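You operate a simulated robot arm through the tools that you are given. There is no shell and no other tool. Be economical: measure what you need, move in short steps, check, and stop when the job is done.

The job below is to be done with a simulated two-armed robot. You get a single attempt, and the scene is never put back.

Task
Wipe up the spill on the packing table with the cloth there and put it back.

The check looks at the end state, three seconds after you hand in, the way a careful person would. Anything else that was tipped, shoved, dropped, spilled or broken makes it a failure. Flat cloth is picked up by pressing the open fingertips on it (5 to 10 N) and closing them slowly along it; thin cloth reads only 2 to 8 mm in the jaws.

Robot
Two 7-joint arms with two-finger grippers on one trunk, on a base that drives. Base frame: it is fixed to the floor where the robot stands at the start and does not move with it; the origin is under the middle of the robot, x ahead of it, y to its left, z up; the surface under the hand at the start is at about z = 0.84. Units: m, degrees, N and s.
The left shoulder is at the start at [0.057, 0.176, 1.152], the right one opposite. With the tool pointing down near the work surface each hand reaches from about 0.26 to 0.86 m from the robot's upright axis, wherever it stands, measured 20 degrees to its own side. Payload 2.94 kg a hand.
The TCP of each hand is the grasp point between the finger pads, 0.03 m short of the fingertips. In the tool frame z runs along the fingers and y along their closing line. Largest opening 0.138 m; the body of the gripper starts 0.109 m behind the TCP.
Orientation is told as [roll, pitch, yaw] about the base's x, y, z axes, in that order, counted from this pose: with the fingers straight down and closing along the base's y, the tool's x points along the base's -x, its y along +y and its z along -z.

Tools
- The arms move only by the tool drive_tool. It takes "left_series", "right_series" or both (then of equal length, played together; a hand with none holds still); each is a list of rows, each a list of 2 entries, a list of its own where there are three numbers: the shift along the tool's x, y, z in m, then the turn, a rotation vector about the tool's x, y, z in degrees. In form: [[[dx, dy, dz], [rx, ry, rz]], ...]. A call has 1 to 8 rows; each row shifts and turns the commanded pose from where the row before left it, along the tool's axes as they then stand. "left_claw" and "right_claw" are, for a hand that has rows, the finger opening in m, from 0 to 0.138, set as the call begins (left out, the last holds). Each row takes 0.2 s and may step no farther than 0.05 m and 8.6 degrees from the row before; otherwise, or with a gripper value out of range, the whole call is refused. Where a pose cannot be reached the arm comes as near as it can. A force on the tool above 40 N (or 10 N above the force at the start of the call, whichever is more), or a blocked arm, ends the call early, and 0.2 s more pass. The fingers move at their own pace and stop on an object; they squeeze with about 38 N. The grip force told is the motor's: it shows also when the fingers shut on nothing. Time passes only in rows, and 0.2 s behind the last, so rows that do not move let the fingers close. It gives the time, the measured TCP pose, the force on the tool (base axes), the opening and the grip force at its end, in the units of the frame above (readings bear some noise), with the torque about the TCP (base axes, N m) and any sound that the robot's microphone picked up.
- Cameras (640 x 400 px; columns grow to the right, rows downward): "scene" is now at [0.1189, 0.0241, 1.635]; the picture's right is [0.23, -0.97, 0.00], its down [-0.73, -0.17, -0.66] and it looks along [0.64, 0.15, -0.75] (base axes); focal length 248 px, centre (320, 200). "left" rides on the left gripper at [0.071, -0.019, -0.146] in its tool frame; the picture's right is [0.26, 0.97, 0.00], its down [-0.85, 0.23, -0.48] and it looks along [-0.46, 0.13, 0.88] (tool axes); focal length 280 px, centre (320, 200). "right" rides on the right gripper at [0.071, 0.019, -0.146] in its tool frame; the picture's right is [-0.26, 0.96, 0.00], its down [-0.85, -0.23, -0.48] and it looks along [-0.46, -0.13, 0.88] (tool axes); focal length 280 px, centre (320, 200). There is no depth. A picture from a camera that has moved, and an enlarged one, comes with that camera's place and axes in the base frame and with its lens. The place of the scene camera against the robot may be out by one fixed shift of up to 0.025 m in any direction.
- get_image(camera): a new picture of that camera. No time passes.
- lift_body(by): slides the trunk up (or, below 0, down) by that many m; the arms and the scene camera ride with it, the base frame stays. It gives what a move gives, with no picture.
- drive_base(legs): drives the robot by 1 to 6 legs, each [ahead, turn to the left] in m and degrees, along the robot's own axes; the way and the turn of a leg run together, so that a leg with both is an arc; at most 1.5 m and 180 degrees a leg. The arms and the cameras ride along, it lands a little off, and it stops where it bumps. It gives what a move gives.
- head_to(pan, tilt): turns the head with the scene camera to pan (to the left, within 120 degrees either way) and tilt (down, from -29 to 69), counted from straight ahead of the robot. It gives what a move gives.
- zoom(camera, box): a new picture of the part [left, top, right, bottom] of that camera's present view, enlarged. No time passes.
- hand_in(): hands the job in; it is judged then, once.

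Work in short steps. Places have to be worked out from the pictures, the camera data and where the tool is seen: move nearer, look again, correct. Check each grasp and each placing, and mend what went wrong. You have 120 turns and 92 pictures in all, those below and enlarged ones among them. Open the grippers and draw the arms clear of the work before you hand the job in, unless the task says otherwise; then end with one line.

The tools are called after "Call:" as a command line: name --argument value ..., lists and objects as JSON in quotes. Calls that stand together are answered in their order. drive_tool: Moves the arms, as the interface text tells. Its arguments: {"type":"object","properties":{"left_series":{"type":"array","items":{"type":"array"}},"left_claw":{"type":"number"},"right_series":{"type":"array","items":{"type":"array"}},"right_claw":{"type":"number"}},"required":[]} The other tools are called the same way: lift_body (by) slides the trunk up or down; drive_base (legs) drives the base; head_to (pan, tilt) turns the head that bears the scene camera; get_image (camera) takes a picture; zoom (camera, box) takes an enlarged picture of a part of a camera's view; hand_in () hands the job in.

At the start:

```text
time_s: 0.0
left_eef_pos: [0.6175, 0.3396, 1.0822]
left_orientation: [-0.1, 0.2, -0.1]
left_ft_force: [-0.9, -0.4, -0.1]
left_ft_torque: [0.04, 0.01, -0.01]
left_opening: 0.1381
left_grasp_force: 0.1
right_eef_pos: [0.485, -0.1609, 1.1299]
right_orientation: [0.2, 0.0, -0.2]
right_ft_force: [1.0, 0.0, 0.4]
right_ft_torque: [-0.01, 0.03, 0.03]
right_opening: 0.1379
right_grasp_force: 0.1
trunk travel left (down, up): [-0.325, 0.409]
robot x, y, heading: [-0.001, 0.0026, -0.2]
head pan, tilt: [13.1, 48.7]
```

scene: 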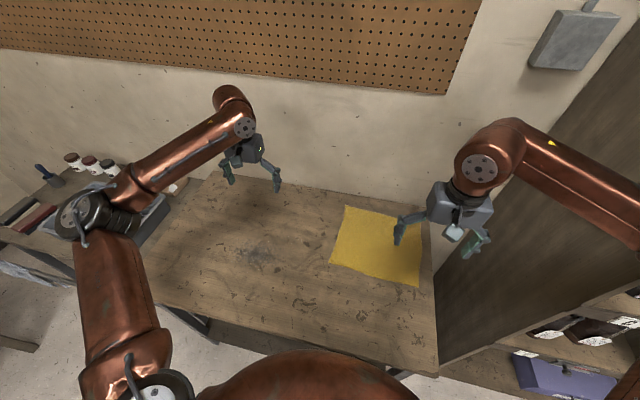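
right: 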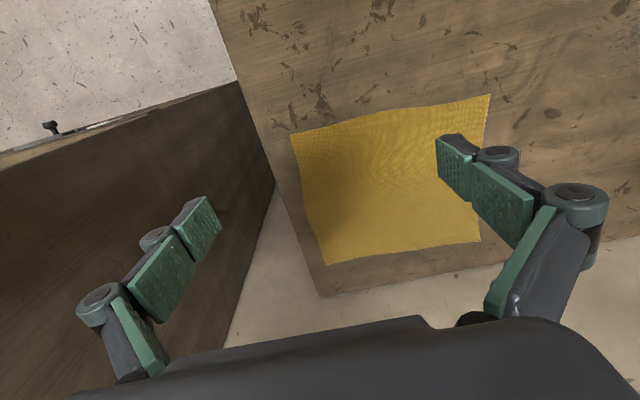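
left: 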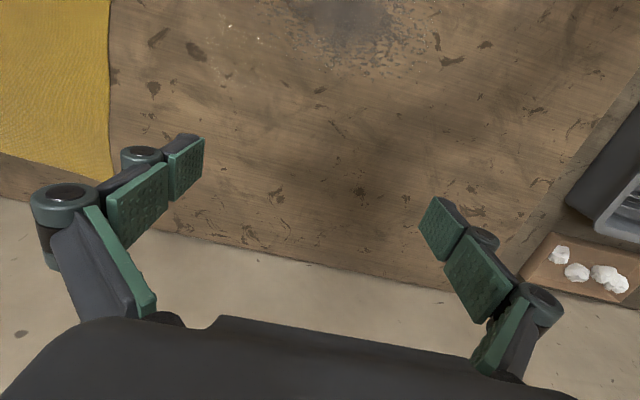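

The cloth is the yellow square on the right side of the table; a dark patch near scene pixel (258,252) looks like the spill. I'll zoom in on both.

Call:
zoom --camera "scene" --box '[190, 170, 350, 310]'

Call:
zoom --camera "scene" --box '[310, 180, 470, 320]'

Call:
zoom --camera "left" --box '[180, 0, 500, 200]'

```text
2.86 times, centred on (270, 240) of scene
camera zoom: at [0.1189, 0.0241, 1.635], right [0.23, -0.97, 0.0], down [-0.73, -0.17, -0.66], along [0.64, 0.15, -0.75], focal length 710 px, centre (463, 86)
```

zoom: 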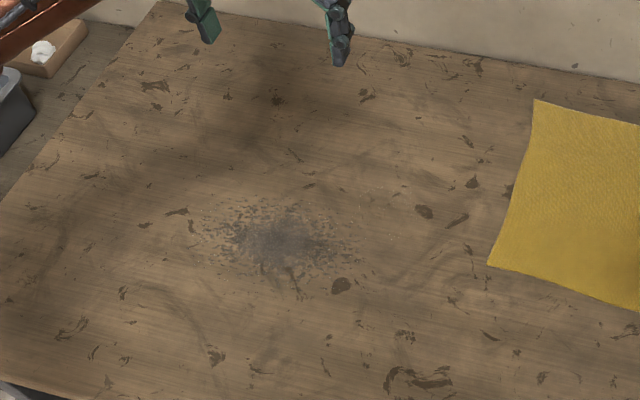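

```text
2.86 times, centred on (390, 250) of scene
camera zoom: at [0.1189, 0.0241, 1.635], right [0.23, -0.97, 0.0], down [-0.73, -0.17, -0.66], along [0.64, 0.15, -0.75], focal length 710 px, centre (120, 57)
```

zoom: 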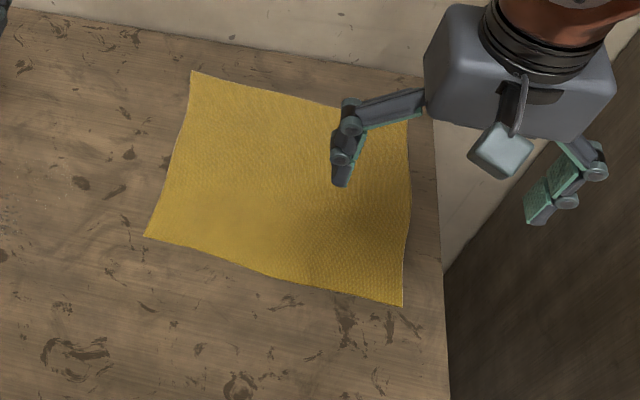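

```text
2.00 times, centred on (340, 100) of left
camera zoom: at [0.5468, 0.3215, 1.2259], right [-0.26, 0.97, 0.0], down [0.85, 0.23, 0.47], along [0.46, 0.12, -0.88], focal length 561 px, centre (280, 400)
```

zoom: 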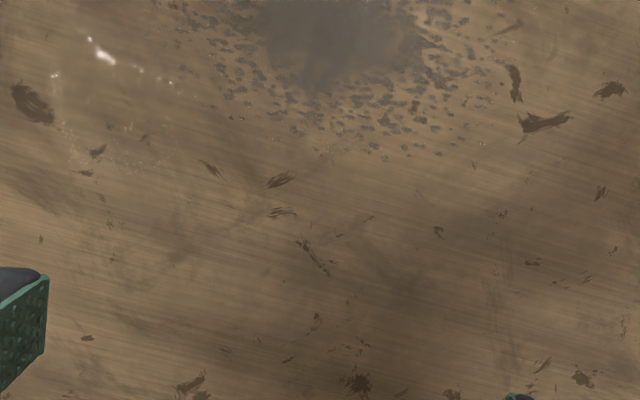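

The grey patch is about (0.50, 0.35), but the left camera also shows glints near (0.55, 0.21) that could be a clear liquid. I'll move the left hand back toward the robot for a clearer view of both.

Call:
drive_tool --left_series '[[[0.045, 0, 0], [0, 0, 0]], [[0.045, 0, 0], [0, 0, 0]], [[0.045, 0, 0], [0, 0, 0]], [[0.03, 0, 0], [0, 0, 0]]]'

Call:
get_image --camera "left"

Call:
zoom --camera "scene" --box '[230, 210, 330, 280]'

```text
time_s: 1.0
left_eef_pos: [0.4529, 0.3406, 1.083]
left_orientation: [0.0, 0.1, -0.1]
left_ft_force: [0.5, 0.6, -0.3]
left_ft_torque: [0.03, 0.0, 0.02]
left_opening: 0.1381
left_grasp_force: 0.0
right_eef_pos: [0.4838, -0.1623, 1.1297]
right_orientation: [0.2, 0.1, -0.1]
right_ft_force: [0.4, 0.2, 0.3]
right_ft_torque: [0.0, -0.01, -0.02]
right_opening: 0.1378
right_grasp_force: 0.1
trunk travel left (down, up): [-0.325, 0.409]
robot x, y, heading: [0.0019, 0.0013, 0.3]
head pan, tilt: [13.1, 48.7]
```

```text
85 pictures are left
camera left: at [0.3814, 0.3221, 1.2264], right [-0.26, 0.97, 0.0], down [0.85, 0.23, 0.48], along [0.46, 0.12, -0.88], focal length 280 px, centre (320, 200)
```

left: 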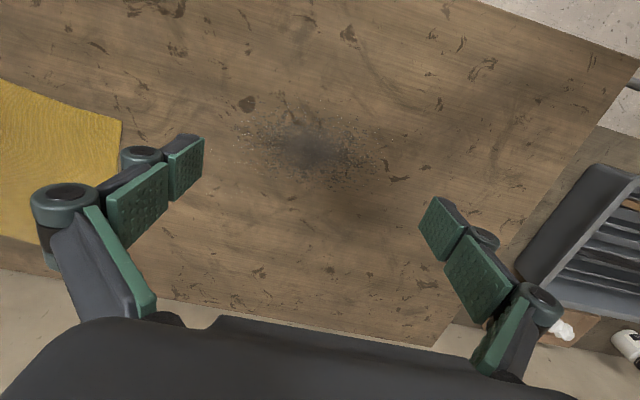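

```text
5.71 times, centred on (280, 245) of scene
camera zoom: at [0.1183, 0.024, 1.6351], right [0.23, -0.97, 0.0], down [-0.73, -0.17, -0.66], along [0.64, 0.15, -0.75], focal length 1419 px, centre (549, -57)
```

zoom: 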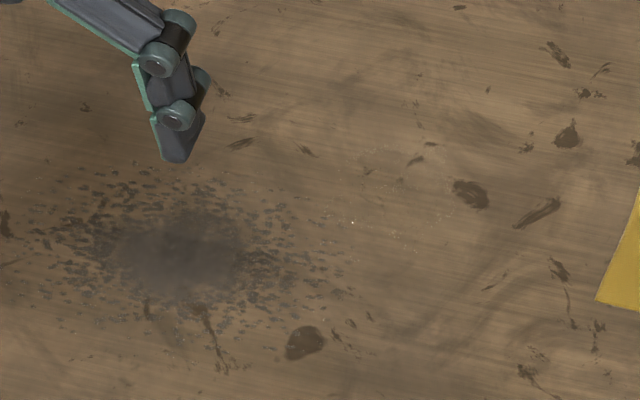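

Zooming the left camera on the glint area and the grey patch to tell them apart.

Call:
zoom --camera "left" --box '[160, 60, 320, 160]'

Call:
zoom --camera "left" --box '[240, 90, 400, 190]'

```text
4.00 times, centred on (240, 110) of left
camera zoom: at [0.3814, 0.3221, 1.2264], right [-0.26, 0.97, 0.0], down [0.85, 0.23, 0.48], along [0.46, 0.12, -0.88], focal length 1122 px, centre (640, 560)
```

zoom: 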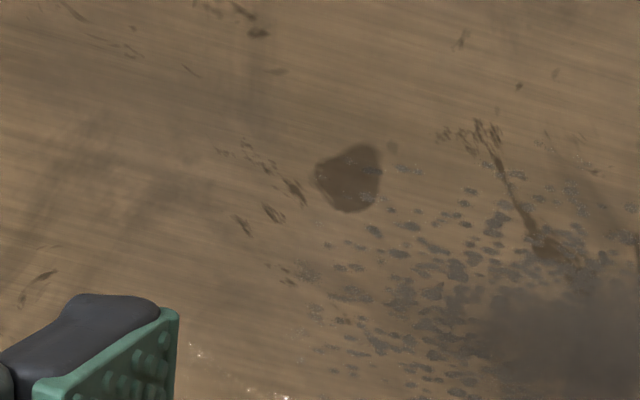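

```text
4.00 times, centred on (320, 140) of left
camera zoom: at [0.3814, 0.3221, 1.2264], right [-0.26, 0.97, 0.0], down [0.85, 0.23, 0.48], along [0.46, 0.12, -0.88], focal length 1122 px, centre (320, 440)
```

zoom: 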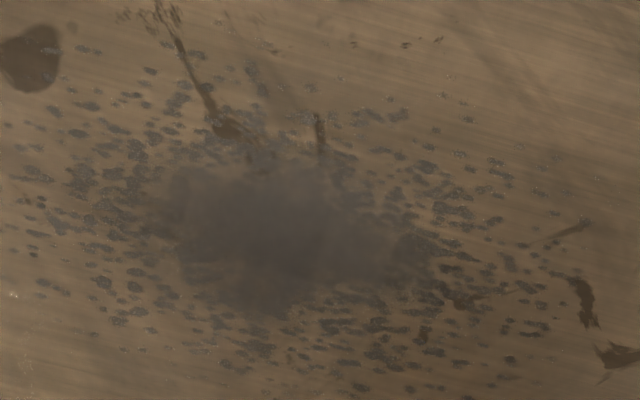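

The grey film lies over the table's stains, so it looks like the spill; the glints near (0.545, 0.21) still need a check. I'll shift the left hand right and lower to see them.

Call:
drive_tool --left_series '[[[0.0, -0.04, 0.02], [0, 0, 0]], [[0.0, -0.04, 0.02], [0, 0, 0]], [[0, -0.04, 0.02], [0, 0, 0]]]'

Call:
get_image --camera "left"

Call:
zoom --camera "left" --box '[210, 70, 430, 210]'

```text
time_s: 1.8
left_eef_pos: [0.454, 0.2194, 1.0239]
left_orientation: [0.0, 0.2, -0.1]
left_ft_force: [0.0, -0.3, -0.6]
left_ft_torque: [0.02, 0.04, 0.01]
left_opening: 0.1381
left_grasp_force: 0.1
right_eef_pos: [0.4855, -0.1628, 1.1278]
right_orientation: [0.3, 0.1, -0.1]
right_ft_force: [0.5, 0.2, -0.1]
right_ft_torque: [0.02, 0.01, 0.0]
right_opening: 0.138
right_grasp_force: 0.1
trunk travel left (down, up): [-0.325, 0.409]
robot x, y, heading: [0.0012, 0.0015, -0.2]
head pan, tilt: [13.1, 48.7]
```

```text
81 pictures are left
camera left: at [0.3819, 0.2004, 1.1672], right [-0.26, 0.97, 0.0], down [0.85, 0.23, 0.47], along [0.46, 0.12, -0.88], focal length 280 px, centre (320, 200)
```

left: 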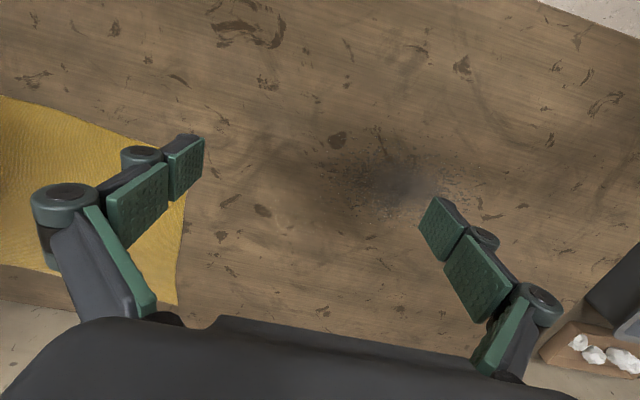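

```text
2.86 times, centred on (320, 140) of left
camera zoom: at [0.3819, 0.2004, 1.1672], right [-0.26, 0.97, 0.0], down [0.85, 0.23, 0.47], along [0.46, 0.12, -0.88], focal length 801 px, centre (320, 371)
```

zoom: 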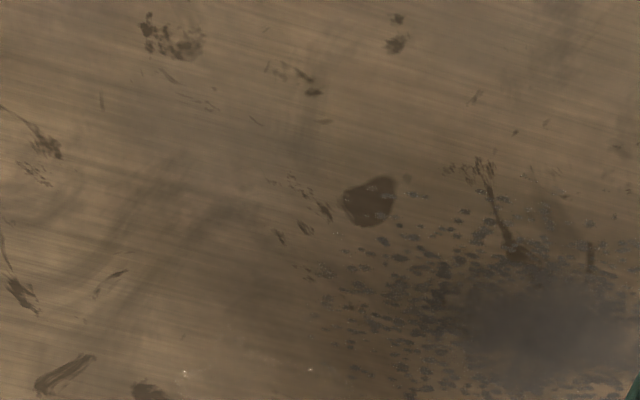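

Zooming on the faint light smudge near (280,220).

Call:
zoom --camera "left" --box '[215, 170, 355, 260]'

```text
4.44 times, centred on (285, 215) of left
camera zoom: at [0.3819, 0.2004, 1.1672], right [-0.26, 0.97, 0.0], down [0.85, 0.23, 0.47], along [0.46, 0.12, -0.88], focal length 1246 px, centre (476, 133)
```

zoom: 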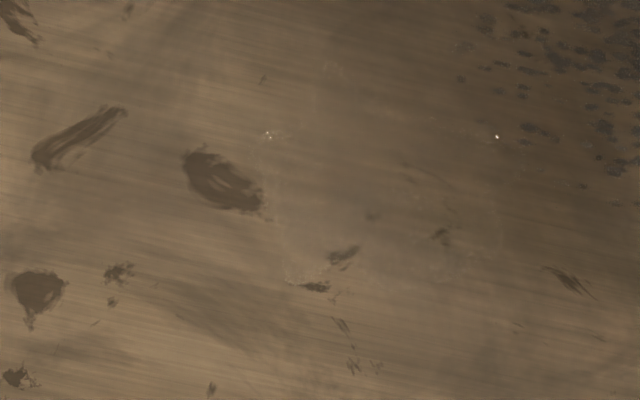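

The glints outline a clear puddle at about x 0.53–0.60, y 0.18–0.26, and the grey film is centred near (0.50, 0.345). I'll wipe the clear puddle first and then the grey film. The cloth covers about x 0.51–0.79, y −0.22 to 0.08. I'll pinch it at two places, left hand near (0.58, 0.05) and right hand near (0.58, −0.15), so it stays flat. First I move both hands above those spots.

Call:
drive_tool --left_series '[[[-0.021, -0.028, 0.0], [0, 0, 0]], [[-0.021, -0.028, 0.0], [0, 0, 0]], [[-0.021, -0.028, 0.02], [0, 0, 0]], [[-0.021, -0.028, 0.02], [0, 0, 0]], [[-0.021, -0.028, 0.02], [0, 0, 0]], [[-0.021, -0.028, 0.02], [0, 0, 0]]]' --right_series '[[[-0.016, 0.002, 0.03], [0, 0, 0]], [[-0.016, 0.002, 0.03], [0, 0, 0]], [[-0.016, 0.002, 0.03], [0, 0, 0]], [[-0.016, 0.002, 0.03], [0, 0, 0]], [[-0.016, 0.002, 0.03], [0, 0, 0]], [[-0.016, 0.002, 0.03], [0, 0, 0]]]' --left_claw 0.06 --right_claw 0.06

Call:
get_image --camera "scene"

Call:
get_image --camera "left"

Call:
get_image --camera "right"

```text
time_s: 3.2
left_eef_pos: [0.5752, 0.0512, 0.9461]
left_orientation: [-0.2, -0.2, -0.2]
left_ft_force: [0.7, -0.1, 1.0]
left_ft_torque: [-0.06, -0.01, 0.01]
left_opening: 0.0602
left_grasp_force: 0.0
right_eef_pos: [0.5766, -0.1482, 0.9526]
right_orientation: [0.1, -0.3, -0.2]
right_ft_force: [-0.6, -2.0, -0.2]
right_ft_torque: [0.11, -0.06, 0.0]
right_opening: 0.0601
right_grasp_force: 0.0
trunk travel left (down, up): [-0.325, 0.409]
robot x, y, heading: [-0.0007, 0.0021, 0.1]
head pan, tilt: [13.1, 48.7]
```

```text
78 pictures are left
camera scene: at [0.1115, 0.0403, 1.6361], right [0.23, -0.97, 0.01], down [-0.73, -0.18, -0.66], along [0.65, 0.14, -0.75], focal length 248 px, centre (320, 200)
```

scene: 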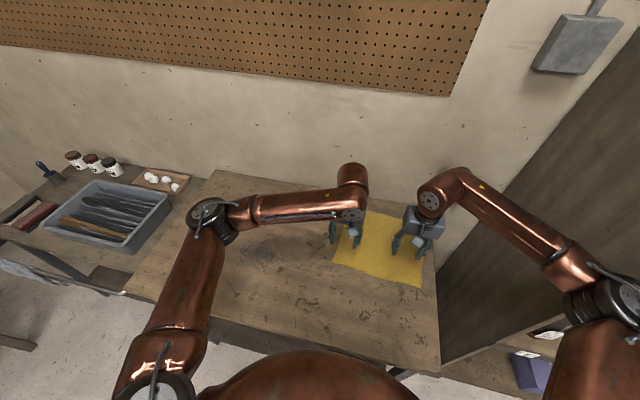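

```text
77 pictures are left
camera left: at [0.5028, 0.034, 1.0885], right [-0.26, 0.97, 0.0], down [0.85, 0.23, 0.48], along [0.46, 0.12, -0.88], focal length 280 px, centre (320, 200)
```

left: 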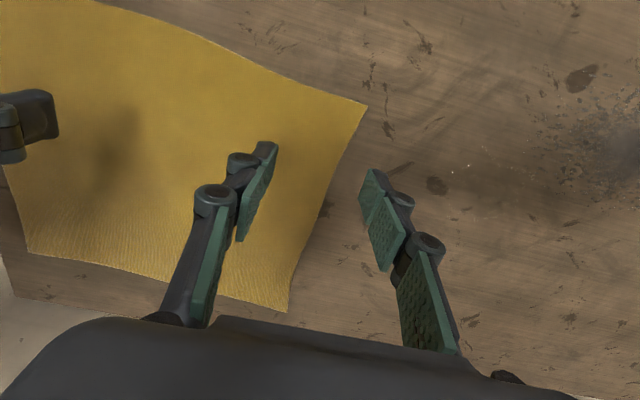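

```text
76 pictures are left
camera right: at [0.5051, -0.1287, 1.0986], right [0.26, 0.96, 0.0], down [0.85, -0.23, 0.48], along [0.46, -0.12, -0.88], focal length 280 px, centre (320, 200)
```

right: 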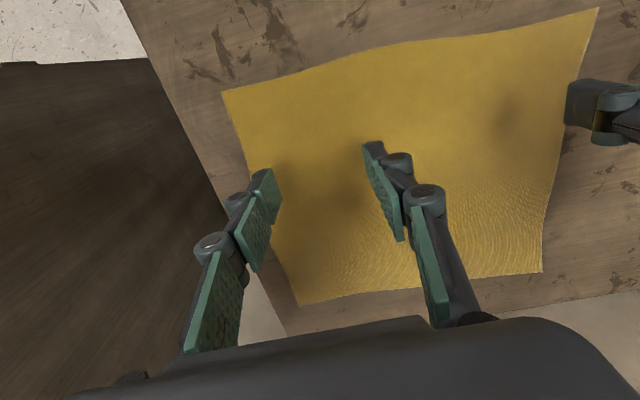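

The left cloth edge at this x is y≈0.075, so the left outer finger would miss it. I'll shift the left hand 0.024 to the right and lower both hands to just above contact.

Call:
drive_tool --left_series '[[[0, -0.024, 0.02], [0, 0, 0]], [[0, 0, 0.02], [0, 0, 0]], [[0, 0, 0.02], [0, 0, 0]], [[0, 0, 0], [0, 0, 0]]]' --right_series '[[[0, 0, 0.024], [0, 0, 0]], [[0, 0, 0.02], [0, 0, 0]], [[0, 0, 0.02], [0, 0, 0]], [[0, 0, 0], [0, 0, 0]]]'

```text
time_s: 4.2
left_eef_pos: [0.5718, 0.0324, 0.8887]
left_orientation: [-0.3, -0.5, -0.1]
left_ft_force: [1.3, 0.5, 0.3]
left_ft_torque: [0.01, 0.02, 0.0]
left_opening: 0.0602
left_grasp_force: 0.1
right_eef_pos: [0.5745, -0.1475, 0.891]
right_orientation: [-0.1, -0.4, -0.4]
right_ft_force: [1.0, 0.3, -0.7]
right_ft_torque: [-0.15, 0.04, 0.03]
right_opening: 0.0598
right_grasp_force: 0.1
trunk travel left (down, up): [-0.325, 0.409]
robot x, y, heading: [-0.0005, -0.0002, 0.0]
head pan, tilt: [13.1, 48.7]
```

Both hands are about 0.02 above contact with no force yet. I'll lower them in small steps.

Call:
drive_tool --left_series '[[[0, -0.005, 0.006], [0, 0, 0]], [[0, 0, 0.006], [0, 0, 0]], [[0, 0, 0.004], [0, 0, 0]], [[0, 0, 0], [0, 0, 0]]]' --right_series '[[[0, 0, 0.006], [0, 0, 0]], [[0, 0, 0.006], [0, 0, 0]], [[0, 0, 0.006], [0, 0, 0]], [[0, 0, 0], [0, 0, 0]]]'

```text
time_s: 5.2
left_eef_pos: [0.5748, 0.0234, 0.8715]
left_orientation: [-0.3, -0.3, -0.2]
left_ft_force: [0.6, 0.1, 6.4]
left_ft_torque: [0.19, -0.02, -0.02]
left_opening: 0.0598
left_grasp_force: 2.1
right_eef_pos: [0.5765, -0.1477, 0.8728]
right_orientation: [-0.1, -0.4, -0.4]
right_ft_force: [0.3, -0.5, 0.7]
right_ft_torque: [-0.01, -0.01, 0.02]
right_opening: 0.0601
right_grasp_force: 0.1
trunk travel left (down, up): [-0.325, 0.409]
robot x, y, heading: [-0.0002, 0.0017, -0.2]
head pan, tilt: [13.1, 48.7]
```

The left hand is pressing with 6.4 N, and the right is just short of contact. I'll lower only the right and hold the left.

Call:
drive_tool --right_series '[[[0, 0, 0.002], [0, 0, 0]], [[0, 0, 0.0015], [0, 0, 0]], [[0, 0, 0], [0, 0, 0]]]'

```text
time_s: 6.0
left_eef_pos: [0.5764, 0.0289, 0.8701]
left_orientation: [-0.5, -0.1, -0.1]
left_ft_force: [0.8, 0.8, 7.7]
left_ft_torque: [0.05, 0.0, -0.03]
left_opening: 0.0609
left_grasp_force: 0.1
right_eef_pos: [0.578, -0.1427, 0.8692]
right_orientation: [0.1, -0.3, -0.1]
right_ft_force: [-2.5, 4.1, 27.1]
right_ft_torque: [0.54, 0.15, -0.03]
right_opening: 0.0608
right_grasp_force: 5.8
trunk travel left (down, up): [-0.325, 0.409]
robot x, y, heading: [0.002, 0.0018, 0.3]
head pan, tilt: [13.1, 48.7]
```

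The right hand is pressing too hard at 27 N, so I'll ease it up by 1.5 mm.

Call:
drive_tool --right_series '[[[0, 0, -0.0015], [0, 0, 0]], [[0, 0, 0], [0, 0, 0]]]'

```text
time_s: 6.6
left_eef_pos: [0.5763, 0.0282, 0.8689]
left_orientation: [-0.4, -0.2, -0.1]
left_ft_force: [1.5, 1.0, 11.5]
left_ft_torque: [-0.04, 0.03, -0.02]
left_opening: 0.0607
left_grasp_force: 2.3
right_eef_pos: [0.5777, -0.145, 0.8695]
right_orientation: [-0.1, -0.3, -0.2]
right_ft_force: [1.2, 3.8, 25.1]
right_ft_torque: [0.58, 0.01, -0.05]
right_opening: 0.0603
right_grasp_force: 5.7
trunk travel left (down, up): [-0.325, 0.409]
robot x, y, heading: [-0.0012, 0.0026, 0.0]
head pan, tilt: [13.1, 48.7]
```

The right hand still reads 25 N while it settles. I'll ease it further and the left slightly.

Call:
drive_tool --left_series '[[[0, 0, -0.0005], [0, 0, 0]], [[0, 0, 0], [0, 0, 0]], [[0, 0, 0], [0, 0, 0]]]' --right_series '[[[0, 0, -0.002], [0, 0, 0]], [[0, 0, 0], [0, 0, 0]], [[0, 0, 0], [0, 0, 0]]]'

```text
time_s: 7.4
left_eef_pos: [0.576, 0.0274, 0.8699]
left_orientation: [-0.5, -0.2, 0.0]
left_ft_force: [2.4, -2.6, 10.1]
left_ft_torque: [-0.07, 0.04, 0.02]
left_opening: 0.0613
left_grasp_force: 2.7
right_eef_pos: [0.5772, -0.1452, 0.8699]
right_orientation: [-0.3, -0.2, -0.1]
right_ft_force: [1.6, -0.5, 6.0]
right_ft_torque: [0.27, -0.03, -0.06]
right_opening: 0.0609
right_grasp_force: 0.0
trunk travel left (down, up): [-0.325, 0.409]
robot x, y, heading: [0.0003, 0.004, 0.1]
head pan, tilt: [13.1, 48.7]
```

Left reads 10 N and right 6 N, which is in the pressing range. I'll close both in stages.

Call:
drive_tool --left_series '[[[0, 0, 0], [0, 0, 0]], [[0, 0, 0], [0, 0, 0]]]' --right_series '[[[0, 0, 0], [0, 0, 0]], [[0, 0, 0], [0, 0, 0]]]' --left_claw 0.035 --right_claw 0.035

Call:
drive_tool --left_series '[[[0, 0, 0], [0, 0, 0]], [[0, 0, 0], [0, 0, 0]]]' --right_series '[[[0, 0, 0], [0, 0, 0]], [[0, 0, 0], [0, 0, 0]]]' --left_claw 0.015 --right_claw 0.015

Call:
drive_tool --left_series '[[[0, 0, 0], [0, 0, 0]], [[0, 0, 0], [0, 0, 0]], [[0, 0, 0], [0, 0, 0]]]' --right_series '[[[0, 0, 0], [0, 0, 0]], [[0, 0, 0], [0, 0, 0]], [[0, 0, 0], [0, 0, 0]]]' --left_claw 0.0 --right_claw 0.0

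Call:
get_image --camera "left"

Call:
get_image --camera "right"

```text
time_s: 8.0
left_eef_pos: [0.5751, 0.0277, 0.8709]
left_orientation: [-0.4, -0.4, -0.1]
left_ft_force: [0.4, 1.3, 18.0]
left_ft_torque: [0.44, 0.08, 0.0]
left_opening: 0.0357
left_grasp_force: 0.4
right_eef_pos: [0.5774, -0.1438, 0.8715]
right_orientation: [-0.2, -0.2, -0.1]
right_ft_force: [-1.0, 0.7, 5.7]
right_ft_torque: [0.07, 0.03, 0.04]
right_opening: 0.0345
right_grasp_force: 0.1
trunk travel left (down, up): [-0.325, 0.409]
robot x, y, heading: [0.0015, 0.0027, 0.0]
head pan, tilt: [13.1, 48.7]
```

```text
time_s: 8.6
left_eef_pos: [0.5755, 0.0272, 0.8698]
left_orientation: [-0.4, -0.3, 0.0]
left_ft_force: [0.3, 2.5, 14.3]
left_ft_torque: [0.27, 0.0, -0.03]
left_opening: 0.0147
left_grasp_force: 0.0
right_eef_pos: [0.576, -0.1444, 0.8704]
right_orientation: [-0.2, -0.2, 0.0]
right_ft_force: [-0.7, -0.3, 0.7]
right_ft_torque: [0.0, 0.0, 0.0]
right_opening: 0.0152
right_grasp_force: 0.1
trunk travel left (down, up): [-0.325, 0.409]
robot x, y, heading: [0.0004, 0.0064, 0.0]
head pan, tilt: [13.1, 48.7]
```

```text
time_s: 9.4
left_eef_pos: [0.5747, 0.0274, 0.8702]
left_orientation: [-0.4, -0.2, -0.1]
left_ft_force: [1.1, -5.5, -2.4]
left_ft_torque: [-0.69, 0.07, 0.01]
left_opening: 0.0017
left_grasp_force: 28.8
right_eef_pos: [0.5763, -0.1445, 0.8716]
right_orientation: [-0.2, -0.3, -0.1]
right_ft_force: [0.1, 1.8, 0.1]
right_ft_torque: [0.14, -0.02, 0.0]
right_opening: 0.0043
right_grasp_force: 29.7
trunk travel left (down, up): [-0.325, 0.409]
robot x, y, heading: [-0.0023, -0.0006, 0.2]
head pan, tilt: [13.1, 48.7]
```

```text
75 pictures are left
camera left: at [0.5029, 0.0103, 1.0135], right [-0.26, 0.97, -0.01], down [0.85, 0.23, 0.48], along [0.46, 0.12, -0.88], focal length 280 px, centre (320, 200)
```

left: 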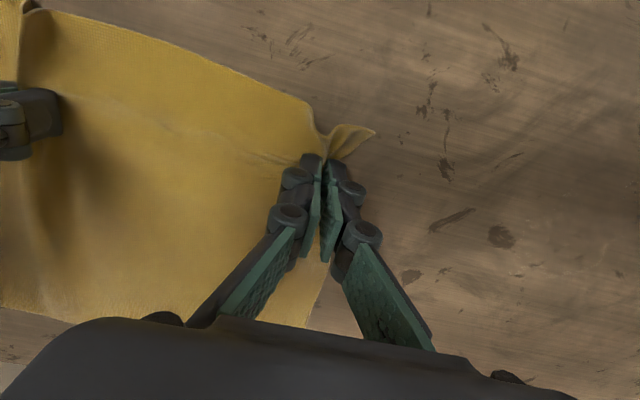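

```text
74 pictures are left
camera right: at [0.5054, -0.1248, 1.0179], right [0.26, 0.96, 0.0], down [0.85, -0.23, 0.48], along [0.46, -0.13, -0.88], focal length 280 px, centre (320, 200)
```

right: 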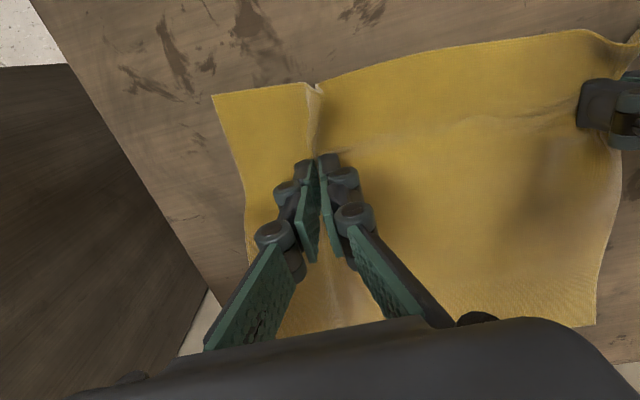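

Both hands appear to hold a pinch of cloth, left at 1.7 mm and right at 4.3 mm. I'll drag it 0.08 toward the puddle with both hands together and check.

Call:
drive_tool --left_series '[[[0, 0.02, 0], [0, 0, 0]], [[0, 0.02, 0], [0, 0, 0]], [[0, 0.02, 0], [0, 0, 0]], [[0, 0.02, 0], [0, 0, 0]]]' --right_series '[[[0, 0.02, 0], [0, 0, 0]], [[0, 0.02, 0], [0, 0, 0]], [[0, 0.02, 0], [0, 0, 0]], [[0, 0.02, 0], [0, 0, 0]]]'

Call:
get_image --camera "left"

Call:
get_image --camera "right"

```text
time_s: 10.4
left_eef_pos: [0.5783, 0.1037, 0.8688]
left_orientation: [-0.2, -0.3, -0.1]
left_ft_force: [2.2, -2.0, 10.7]
left_ft_torque: [-0.13, 0.17, 0.07]
left_opening: 0.0057
left_grasp_force: 35.0
right_eef_pos: [0.5794, -0.066, 0.8698]
right_orientation: [0.2, -0.1, -0.2]
right_ft_force: [1.1, 4.4, 1.1]
right_ft_torque: [0.04, 0.07, -0.04]
right_opening: 0.0052
right_grasp_force: 31.7
trunk travel left (down, up): [-0.325, 0.409]
robot x, y, heading: [0.0014, 0.0054, -0.0]
head pan, tilt: [13.1, 48.7]
```

```text
73 pictures are left
camera left: at [0.5066, 0.0852, 1.0122], right [-0.26, 0.97, 0.0], down [0.85, 0.23, 0.48], along [0.46, 0.12, -0.88], focal length 280 px, centre (320, 200)
```

left: 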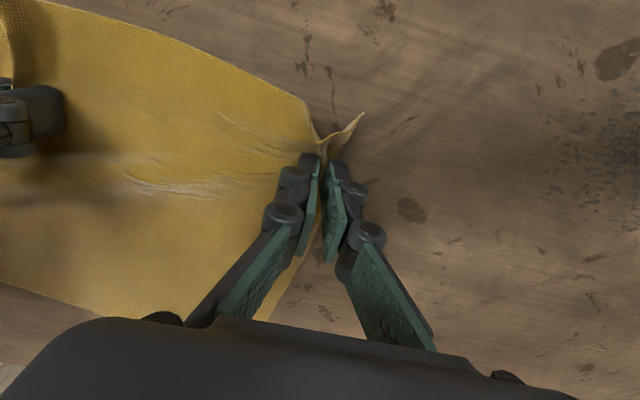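

```text
72 pictures are left
camera right: at [0.5081, -0.0493, 1.0155], right [0.26, 0.96, 0.0], down [0.85, -0.23, 0.48], along [0.46, -0.12, -0.88], focal length 280 px, centre (320, 200)
```

right: 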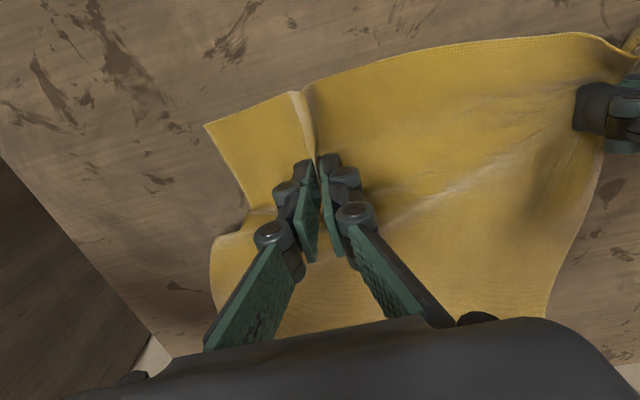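

The cloth follows both hands well. I'll continue 0.17 further so the left hand and the cloth pass over the puddle.

Call:
drive_tool --left_series '[[[0, 0.024, 0], [0, 0, 0]], [[0, 0.024, 0], [0, 0, 0]], [[0, 0.024, 0], [0, 0, 0]], [[0, 0.024, 0], [0, 0, 0]], [[0, 0.024, 0], [0, 0, 0]], [[0, 0.024, 0], [0, 0, 0]], [[0, 0.024, 0], [0, 0, 0]]]' --right_series '[[[0, 0.024, 0], [0, 0, 0]], [[0, 0.024, 0], [0, 0, 0]], [[0, 0.024, 0], [0, 0, 0]], [[0, 0.024, 0], [0, 0, 0]], [[0, 0.024, 0], [0, 0, 0]], [[0, 0.024, 0], [0, 0, 0]], [[0, 0.024, 0], [0, 0, 0]]]'

Call:
get_image --camera "left"

Call:
get_image --camera "scene"

```text
time_s: 12.0
left_eef_pos: [0.5784, 0.2742, 0.8677]
left_orientation: [0.1, -0.1, 0.0]
left_ft_force: [1.2, -4.3, 10.4]
left_ft_torque: [-0.01, 0.1, 0.07]
left_opening: 0.005
left_grasp_force: 34.3
right_eef_pos: [0.5799, 0.1012, 0.8681]
right_orientation: [0.2, 0.0, -0.1]
right_ft_force: [0.3, 5.5, 0.2]
right_ft_torque: [0.03, -0.01, -0.07]
right_opening: 0.0048
right_grasp_force: 32.7
trunk travel left (down, up): [-0.325, 0.409]
robot x, y, heading: [-0.0037, 0.002, -0.1]
head pan, tilt: [13.1, 48.7]
```

```text
71 pictures are left
camera left: at [0.5062, 0.2544, 1.0122], right [-0.26, 0.96, 0.0], down [0.85, 0.23, 0.48], along [0.46, 0.13, -0.88], focal length 280 px, centre (320, 200)
```

left: 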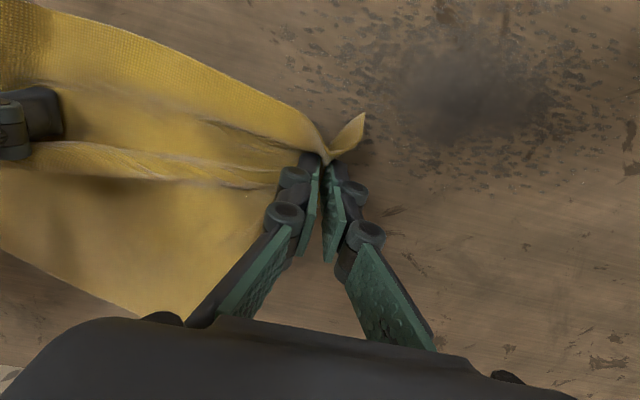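

```text
70 pictures are left
camera scene: at [0.1163, 0.0266, 1.6353], right [0.23, -0.97, 0.0], down [-0.73, -0.17, -0.66], along [0.64, 0.15, -0.75], focal length 248 px, centre (320, 200)
```

scene: 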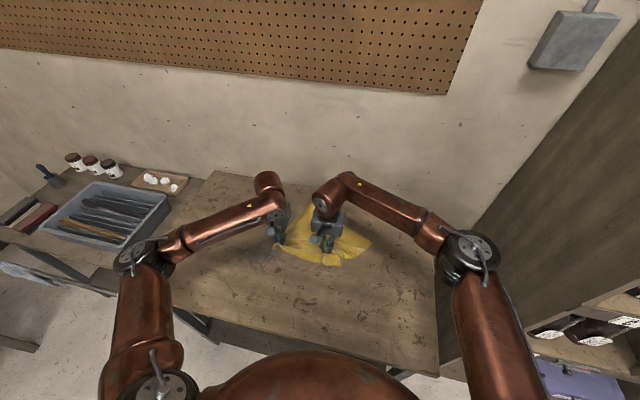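

The hand and cloth have passed over the puddle. I'll rub it with back-and-forth strokes at lower x, both hands together.

Call:
drive_tool --left_series '[[[0.022, 0, 0], [0, 0, 0]], [[0, -0.035, 0], [0, 0, 0]], [[0, -0.035, 0], [0, 0, 0]], [[0, -0.035, 0], [0, 0, 0]], [[0.022, 0, 0], [0, 0, 0]], [[0, 0.035, 0], [0, 0, 0]], [[0, 0.035, 0], [0, 0, 0]], [[0, 0.035, 0], [0, 0, 0]]]' --right_series '[[[0.022, 0, 0], [0, 0, 0]], [[0, -0.035, 0], [0, 0, 0]], [[0, -0.035, 0], [0, 0, 0]], [[0, -0.035, 0], [0, 0, 0]], [[0.022, 0, 0], [0, 0, 0]], [[0, 0.035, 0], [0, 0, 0]], [[0, 0.035, 0], [0, 0, 0]], [[0, 0.035, 0], [0, 0, 0]]]'

Call:
drive_tool --left_series '[[[-0.03, -0.02, 0], [0, 0, 0]], [[-0.03, -0.01, 0], [0, 0, 0]], [[0, -0.035, 0], [0, 0, 0]], [[0, -0.035, 0], [0, 0, 0]], [[0.012, 0, 0], [0, 0, 0]], [[0, 0.035, 0], [0, 0, 0]], [[0, 0.035, 0], [0, 0, 0]], [[0, 0.03, 0], [0, 0, 0]]]' --right_series '[[[-0.03, -0.02, 0], [0, 0, 0]], [[-0.03, -0.01, 0], [0, 0, 0]], [[0, -0.035, 0], [0, 0, 0]], [[0, -0.035, 0], [0, 0, 0]], [[0.012, 0, 0], [0, 0, 0]], [[0, 0.035, 0], [0, 0, 0]], [[0, 0.035, 0], [0, 0, 0]], [[0, 0.03, 0], [0, 0, 0]]]'

Call:
get_image --camera "left"

```text
time_s: 13.8
left_eef_pos: [0.5332, 0.2731, 0.869]
left_orientation: [0.2, -0.2, 0.0]
left_ft_force: [-1.8, -0.8, 24.2]
left_ft_torque: [-0.21, 0.06, -0.01]
left_opening: 0.0063
left_grasp_force: 34.8
right_eef_pos: [0.5345, 0.1009, 0.8683]
right_orientation: [0.1, -0.2, 0.0]
right_ft_force: [0.8, 1.2, 0.3]
right_ft_torque: [-0.06, 0.03, -0.04]
right_opening: 0.006
right_grasp_force: 29.6
trunk travel left (down, up): [-0.325, 0.409]
robot x, y, heading: [-0.0017, 0.0016, -0.1]
head pan, tilt: [13.1, 48.7]
```

```text
time_s: 15.6
left_eef_pos: [0.5814, 0.2713, 0.8683]
left_orientation: [-0.1, -0.2, -0.2]
left_ft_force: [-1.1, -13.4, 17.9]
left_ft_torque: [0.14, 0.11, 0.02]
left_opening: 0.0054
left_grasp_force: 35.7
right_eef_pos: [0.5822, 0.1009, 0.871]
right_orientation: [0.2, 0.0, -0.1]
right_ft_force: [-0.5, 4.0, 0.6]
right_ft_torque: [0.22, 0.04, 0.02]
right_opening: 0.0036
right_grasp_force: 29.6
trunk travel left (down, up): [-0.325, 0.409]
robot x, y, heading: [-0.0028, 0.0066, -0.1]
head pan, tilt: [13.1, 48.7]
```

```text
69 pictures are left
camera left: at [0.5102, 0.2532, 1.0122], right [-0.26, 0.97, 0.0], down [0.85, 0.23, 0.48], along [0.46, 0.12, -0.88], focal length 280 px, centre (320, 200)
```

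left: 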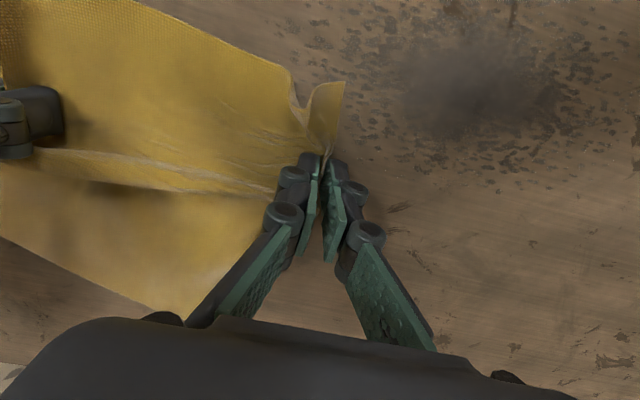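

The cloth is still held and intact, and the grey film is untouched. Next I'll wipe the grey film with lanes along y, stepping x from 0.57 down to 0.43.

Call:
drive_tool --left_series '[[[0.01, 0.045, 0], [0, 0, 0]], [[0, 0.045, 0], [0, 0, 0]], [[0, 0.045, 0], [0, 0, 0]], [[0.022, 0, 0], [0, 0, 0]], [[0, -0.045, 0], [0, 0, 0]], [[0, -0.045, 0], [0, 0, 0]], [[0, -0.045, 0], [0, 0, 0]], [[0.022, 0, 0], [0, 0, 0]]]' --right_series '[[[0.01, 0.045, 0], [0, 0, 0]], [[0, 0.045, 0], [0, 0, 0]], [[0, 0.045, 0], [0, 0, 0]], [[0.022, 0, 0], [0, 0, 0]], [[0, -0.045, 0], [0, 0, 0]], [[0, -0.045, 0], [0, 0, 0]], [[0, -0.045, 0], [0, 0, 0]], [[0.022, 0, 0], [0, 0, 0]]]'

Call:
get_image --camera "left"

Call:
get_image --camera "scene"

```text
time_s: 17.4
left_eef_pos: [0.5269, 0.2697, 0.8676]
left_orientation: [-0.2, 0.0, -0.3]
left_ft_force: [1.1, -8.4, 10.3]
left_ft_torque: [0.33, 0.06, 0.01]
left_opening: 0.0031
left_grasp_force: 28.5
right_eef_pos: [0.5294, 0.0982, 0.8708]
right_orientation: [0.2, -0.1, -0.1]
right_ft_force: [0.0, 5.3, -0.2]
right_ft_torque: [0.06, 0.0, -0.01]
right_opening: 0.005
right_grasp_force: 31.4
trunk travel left (down, up): [-0.325, 0.409]
robot x, y, heading: [0.0013, 0.0041, -0.0]
head pan, tilt: [13.1, 48.7]
```

```text
68 pictures are left
camera left: at [0.4544, 0.2515, 1.0121], right [-0.26, 0.97, 0.0], down [0.85, 0.23, 0.48], along [0.46, 0.12, -0.88], focal length 280 px, centre (320, 200)
```

left: 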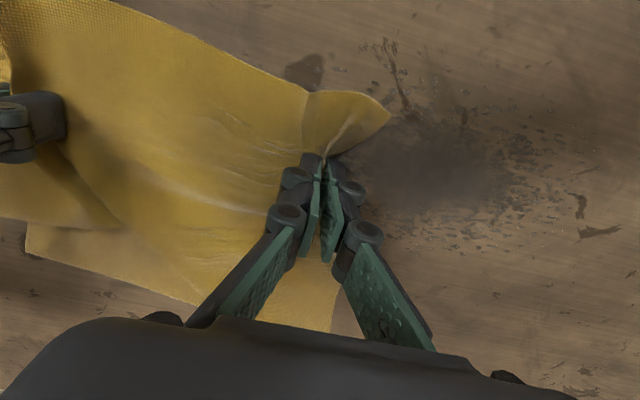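

```text
67 pictures are left
camera scene: at [0.1156, 0.0267, 1.6354], right [0.23, -0.97, 0.0], down [-0.73, -0.17, -0.66], along [0.64, 0.15, -0.75], focal length 248 px, centre (320, 200)
```

scene: 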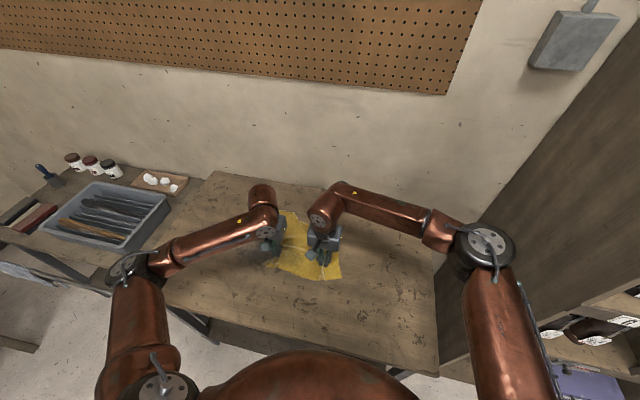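

Zooming to see whether the wiped strip of the grey film has changed.

Call:
zoom --camera "left" --box '[330, 60, 640, 320]'

```text
1.54 times, centred on (485, 190) of left
camera zoom: at [0.4544, 0.2515, 1.0121], right [-0.26, 0.97, 0.0], down [0.85, 0.23, 0.48], along [0.46, 0.12, -0.88], focal length 431 px, centre (66, 215)
```

zoom: 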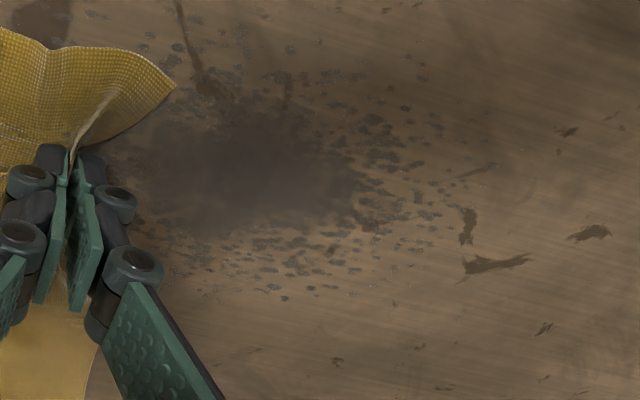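

The specks look little changed so far. I'll wipe the core of the grey film, then look at both spots with the cloth drawn back.

Call:
drive_tool --left_series '[[[0, 0.045, 0], [0, 0, 0]], [[0, 0.045, 0], [0, 0, 0]], [[0, 0.045, 0], [0, 0, 0]], [[0.022, 0, 0], [0, 0, 0]], [[0, -0.045, 0], [0, 0, 0]], [[0, -0.045, 0], [0, 0, 0]], [[0, -0.045, 0], [0, 0, 0]], [[0.022, 0, 0], [0, 0, 0]]]' --right_series '[[[0, 0.045, 0], [0, 0, 0]], [[0, 0.045, 0], [0, 0, 0]], [[0, 0.045, 0], [0, 0, 0]], [[0.022, 0, 0], [0, 0, 0]], [[0, -0.045, 0], [0, 0, 0]], [[0, -0.045, 0], [0, 0, 0]], [[0, -0.045, 0], [0, 0, 0]], [[0.022, 0, 0], [0, 0, 0]]]'

Call:
drive_tool --left_series '[[[0, 0.045, 0], [0, 0, 0]], [[0, 0.045, 0], [0, 0, 0]], [[0, 0.045, 0], [0, 0, 0]], [[0.022, 0, 0], [0, 0, 0]], [[0, -0.045, 0], [0, 0, 0]], [[0, -0.045, 0], [0, 0, 0]], [[0, -0.045, 0], [0, 0, 0]], [[0, 0, 0], [0, 0, 0]]]' --right_series '[[[0, 0.045, 0], [0, 0, 0]], [[0, 0.045, 0], [0, 0, 0]], [[0, 0.045, 0], [0, 0, 0]], [[0.022, 0, 0], [0, 0, 0]], [[0, -0.045, 0], [0, 0, 0]], [[0, -0.045, 0], [0, 0, 0]], [[0, -0.045, 0], [0, 0, 0]], [[0, 0, 0], [0, 0, 0]]]'

Call:
get_image --camera "left"

Call:
zoom --camera "scene" --box '[190, 180, 390, 320]'

```text
time_s: 19.2
left_eef_pos: [0.483, 0.2711, 0.8686]
left_orientation: [-0.2, -0.1, -0.1]
left_ft_force: [2.2, -9.0, 12.3]
left_ft_torque: [0.21, 0.07, 0.04]
left_opening: 0.0037
left_grasp_force: 30.0
right_eef_pos: [0.4856, 0.0991, 0.8694]
right_orientation: [0.1, -0.1, 0.0]
right_ft_force: [-0.3, 4.8, 0.3]
right_ft_torque: [0.15, -0.06, -0.06]
right_opening: 0.0033
right_grasp_force: 29.4
trunk travel left (down, up): [-0.325, 0.409]
robot x, y, heading: [0.0016, 0.0041, -0.3]
head pan, tilt: [13.1, 48.7]
```

```text
time_s: 21.0
left_eef_pos: [0.4621, 0.2713, 0.8688]
left_orientation: [-0.2, -0.1, -0.1]
left_ft_force: [-3.5, -3.9, 41.4]
left_ft_torque: [-1.03, 0.08, -0.02]
left_opening: 0.0016
left_grasp_force: 33.3
right_eef_pos: [0.464, 0.1002, 0.8698]
right_orientation: [0.1, 0.0, -0.2]
right_ft_force: [-0.7, 3.6, 5.2]
right_ft_torque: [0.64, 0.01, 0.01]
right_opening: 0.0
right_grasp_force: 28.0
trunk travel left (down, up): [-0.325, 0.409]
robot x, y, heading: [-0.0012, 0.005, -0.2]
head pan, tilt: [13.1, 48.7]
```

```text
65 pictures are left
camera left: at [0.3902, 0.2526, 1.0116], right [-0.26, 0.97, 0.0], down [0.85, 0.23, 0.48], along [0.46, 0.12, -0.88], focal length 280 px, centre (320, 200)
```

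left: 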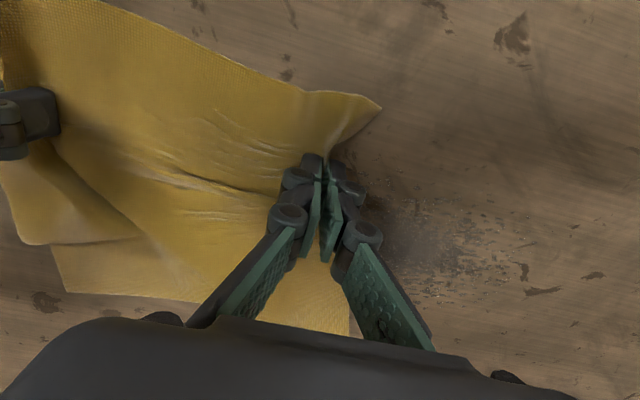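

```text
2.86 times, centred on (290, 250) of scene
camera zoom: at [0.1164, 0.0257, 1.6353], right [0.23, -0.97, 0.0], down [-0.73, -0.17, -0.66], along [0.64, 0.15, -0.75], focal length 710 px, centre (406, 57)
```

zoom: 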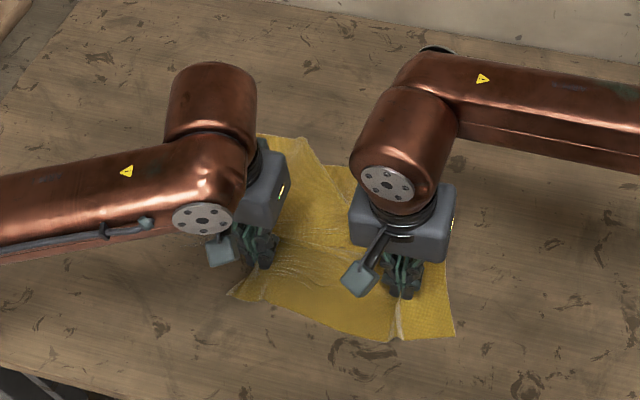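

The left hand reads 41 N, so I'll ease it up 2 mm. I'll draw the cloth part of the way back to expose both spots.

Call:
drive_tool --left_series '[[[0, 0, -0.002], [0, 0, 0]], [[-0.014, -0.03, 0], [0, 0, 0]], [[-0.014, -0.03, 0], [0, 0, 0]], [[-0.014, -0.03, 0], [0, 0, 0]], [[-0.014, -0.03, 0], [0, 0, 0]], [[-0.014, -0.03, 0], [0, 0, 0]], [[-0.014, -0.03, 0], [0, 0, 0]], [[-0.014, -0.03, 0], [0, 0, 0]]]' --right_series '[[[0, 0, 0], [0, 0, 0]], [[-0.014, -0.03, 0], [0, 0, 0]], [[-0.014, -0.03, 0], [0, 0, 0]], [[-0.014, -0.03, 0], [0, 0, 0]], [[-0.014, -0.03, 0], [0, 0, 0]], [[-0.014, -0.03, 0], [0, 0, 0]], [[-0.014, -0.03, 0], [0, 0, 0]], [[-0.014, -0.03, 0], [0, 0, 0]]]'

Call:
get_image --camera "left"

Call:
zoom --camera "scene" --box '[190, 180, 350, 300]'

Call:
get_image --camera "right"

```text
time_s: 22.8
left_eef_pos: [0.56, 0.0629, 0.8684]
left_orientation: [-0.2, 0.1, 0.0]
left_ft_force: [-0.7, -7.4, 3.9]
left_ft_torque: [-0.76, 0.03, -0.01]
left_opening: 0.0016
left_grasp_force: 27.6
right_eef_pos: [0.5628, -0.1088, 0.8688]
right_orientation: [-0.1, 0.0, 0.0]
right_ft_force: [0.7, 4.1, 11.4]
right_ft_torque: [0.58, -0.05, -0.01]
right_opening: 0.0016
right_grasp_force: 32.6
trunk travel left (down, up): [-0.325, 0.409]
robot x, y, heading: [-0.0023, 0.0011, 0.2]
head pan, tilt: [13.1, 48.7]
```

```text
63 pictures are left
camera left: at [0.489, 0.0452, 1.0127], right [-0.26, 0.97, 0.0], down [0.85, 0.23, 0.48], along [0.46, 0.12, -0.88], focal length 280 px, centre (320, 200)
```

left: 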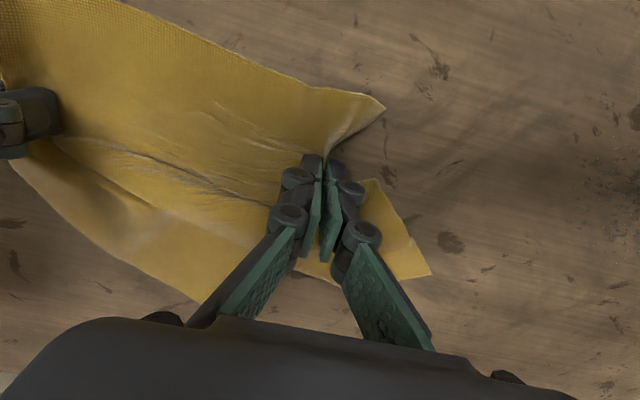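

```text
3.33 times, centred on (270, 240) of scene
camera zoom: at [0.1185, 0.0298, 1.635], right [0.23, -0.97, 0.0], down [-0.73, -0.17, -0.66], along [0.64, 0.15, -0.75], focal length 828 px, centre (487, 67)
```

zoom: 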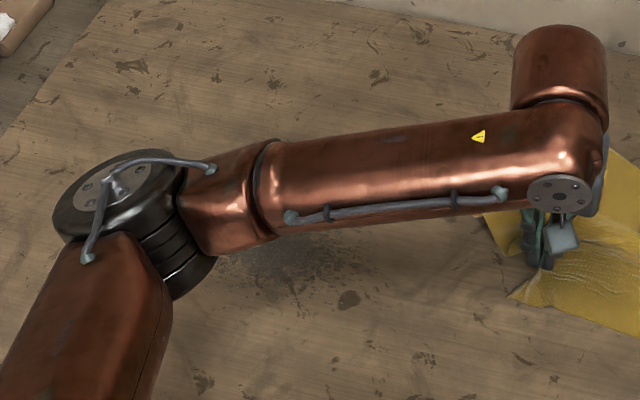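

```text
61 pictures are left
camera right: at [0.4918, -0.091, 1.0158], right [0.26, 0.97, 0.0], down [0.85, -0.23, 0.48], along [0.46, -0.12, -0.88], focal length 280 px, centre (320, 200)
```

right: 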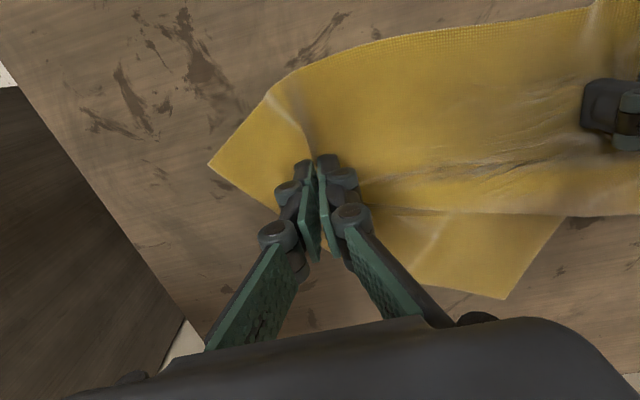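

The rear of the cloth has folded a little. I'll inspect the puddle and grey area from here.

Call:
zoom --camera "left" --box '[400, 80, 640, 230]'

```text
2.67 times, centred on (520, 155) of left
camera zoom: at [0.489, 0.0452, 1.0127], right [-0.26, 0.97, 0.0], down [0.85, 0.23, 0.48], along [0.46, 0.12, -0.88], focal length 748 px, centre (-213, 320)
```

zoom: 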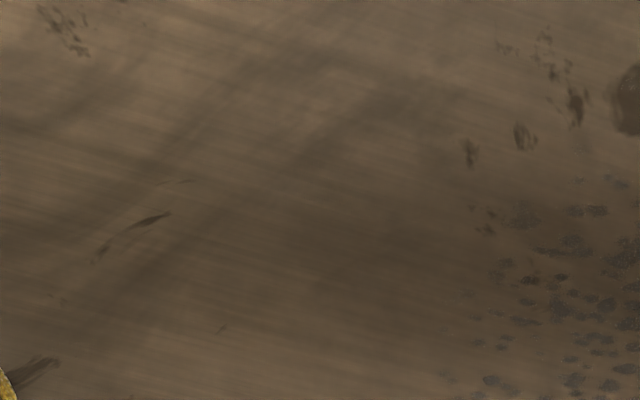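

The puddle projects to about (523,230) in this view, so I'll look there.

Call:
zoom --camera "left" --box '[430, 160, 640, 300]'

```text
2.86 times, centred on (535, 230) of left
camera zoom: at [0.489, 0.0452, 1.0127], right [-0.26, 0.97, 0.0], down [0.85, 0.23, 0.48], along [0.46, 0.12, -0.88], focal length 801 px, centre (-294, 114)
```

zoom: 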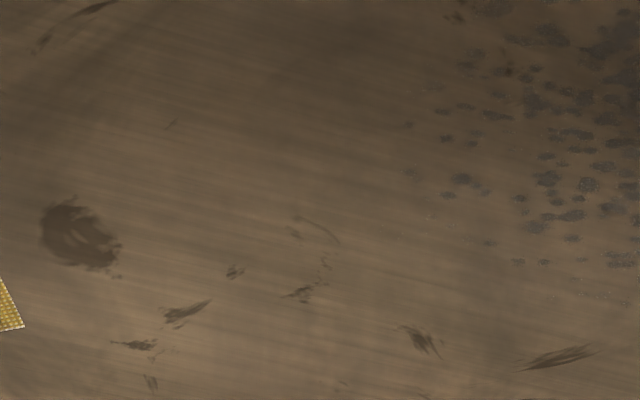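

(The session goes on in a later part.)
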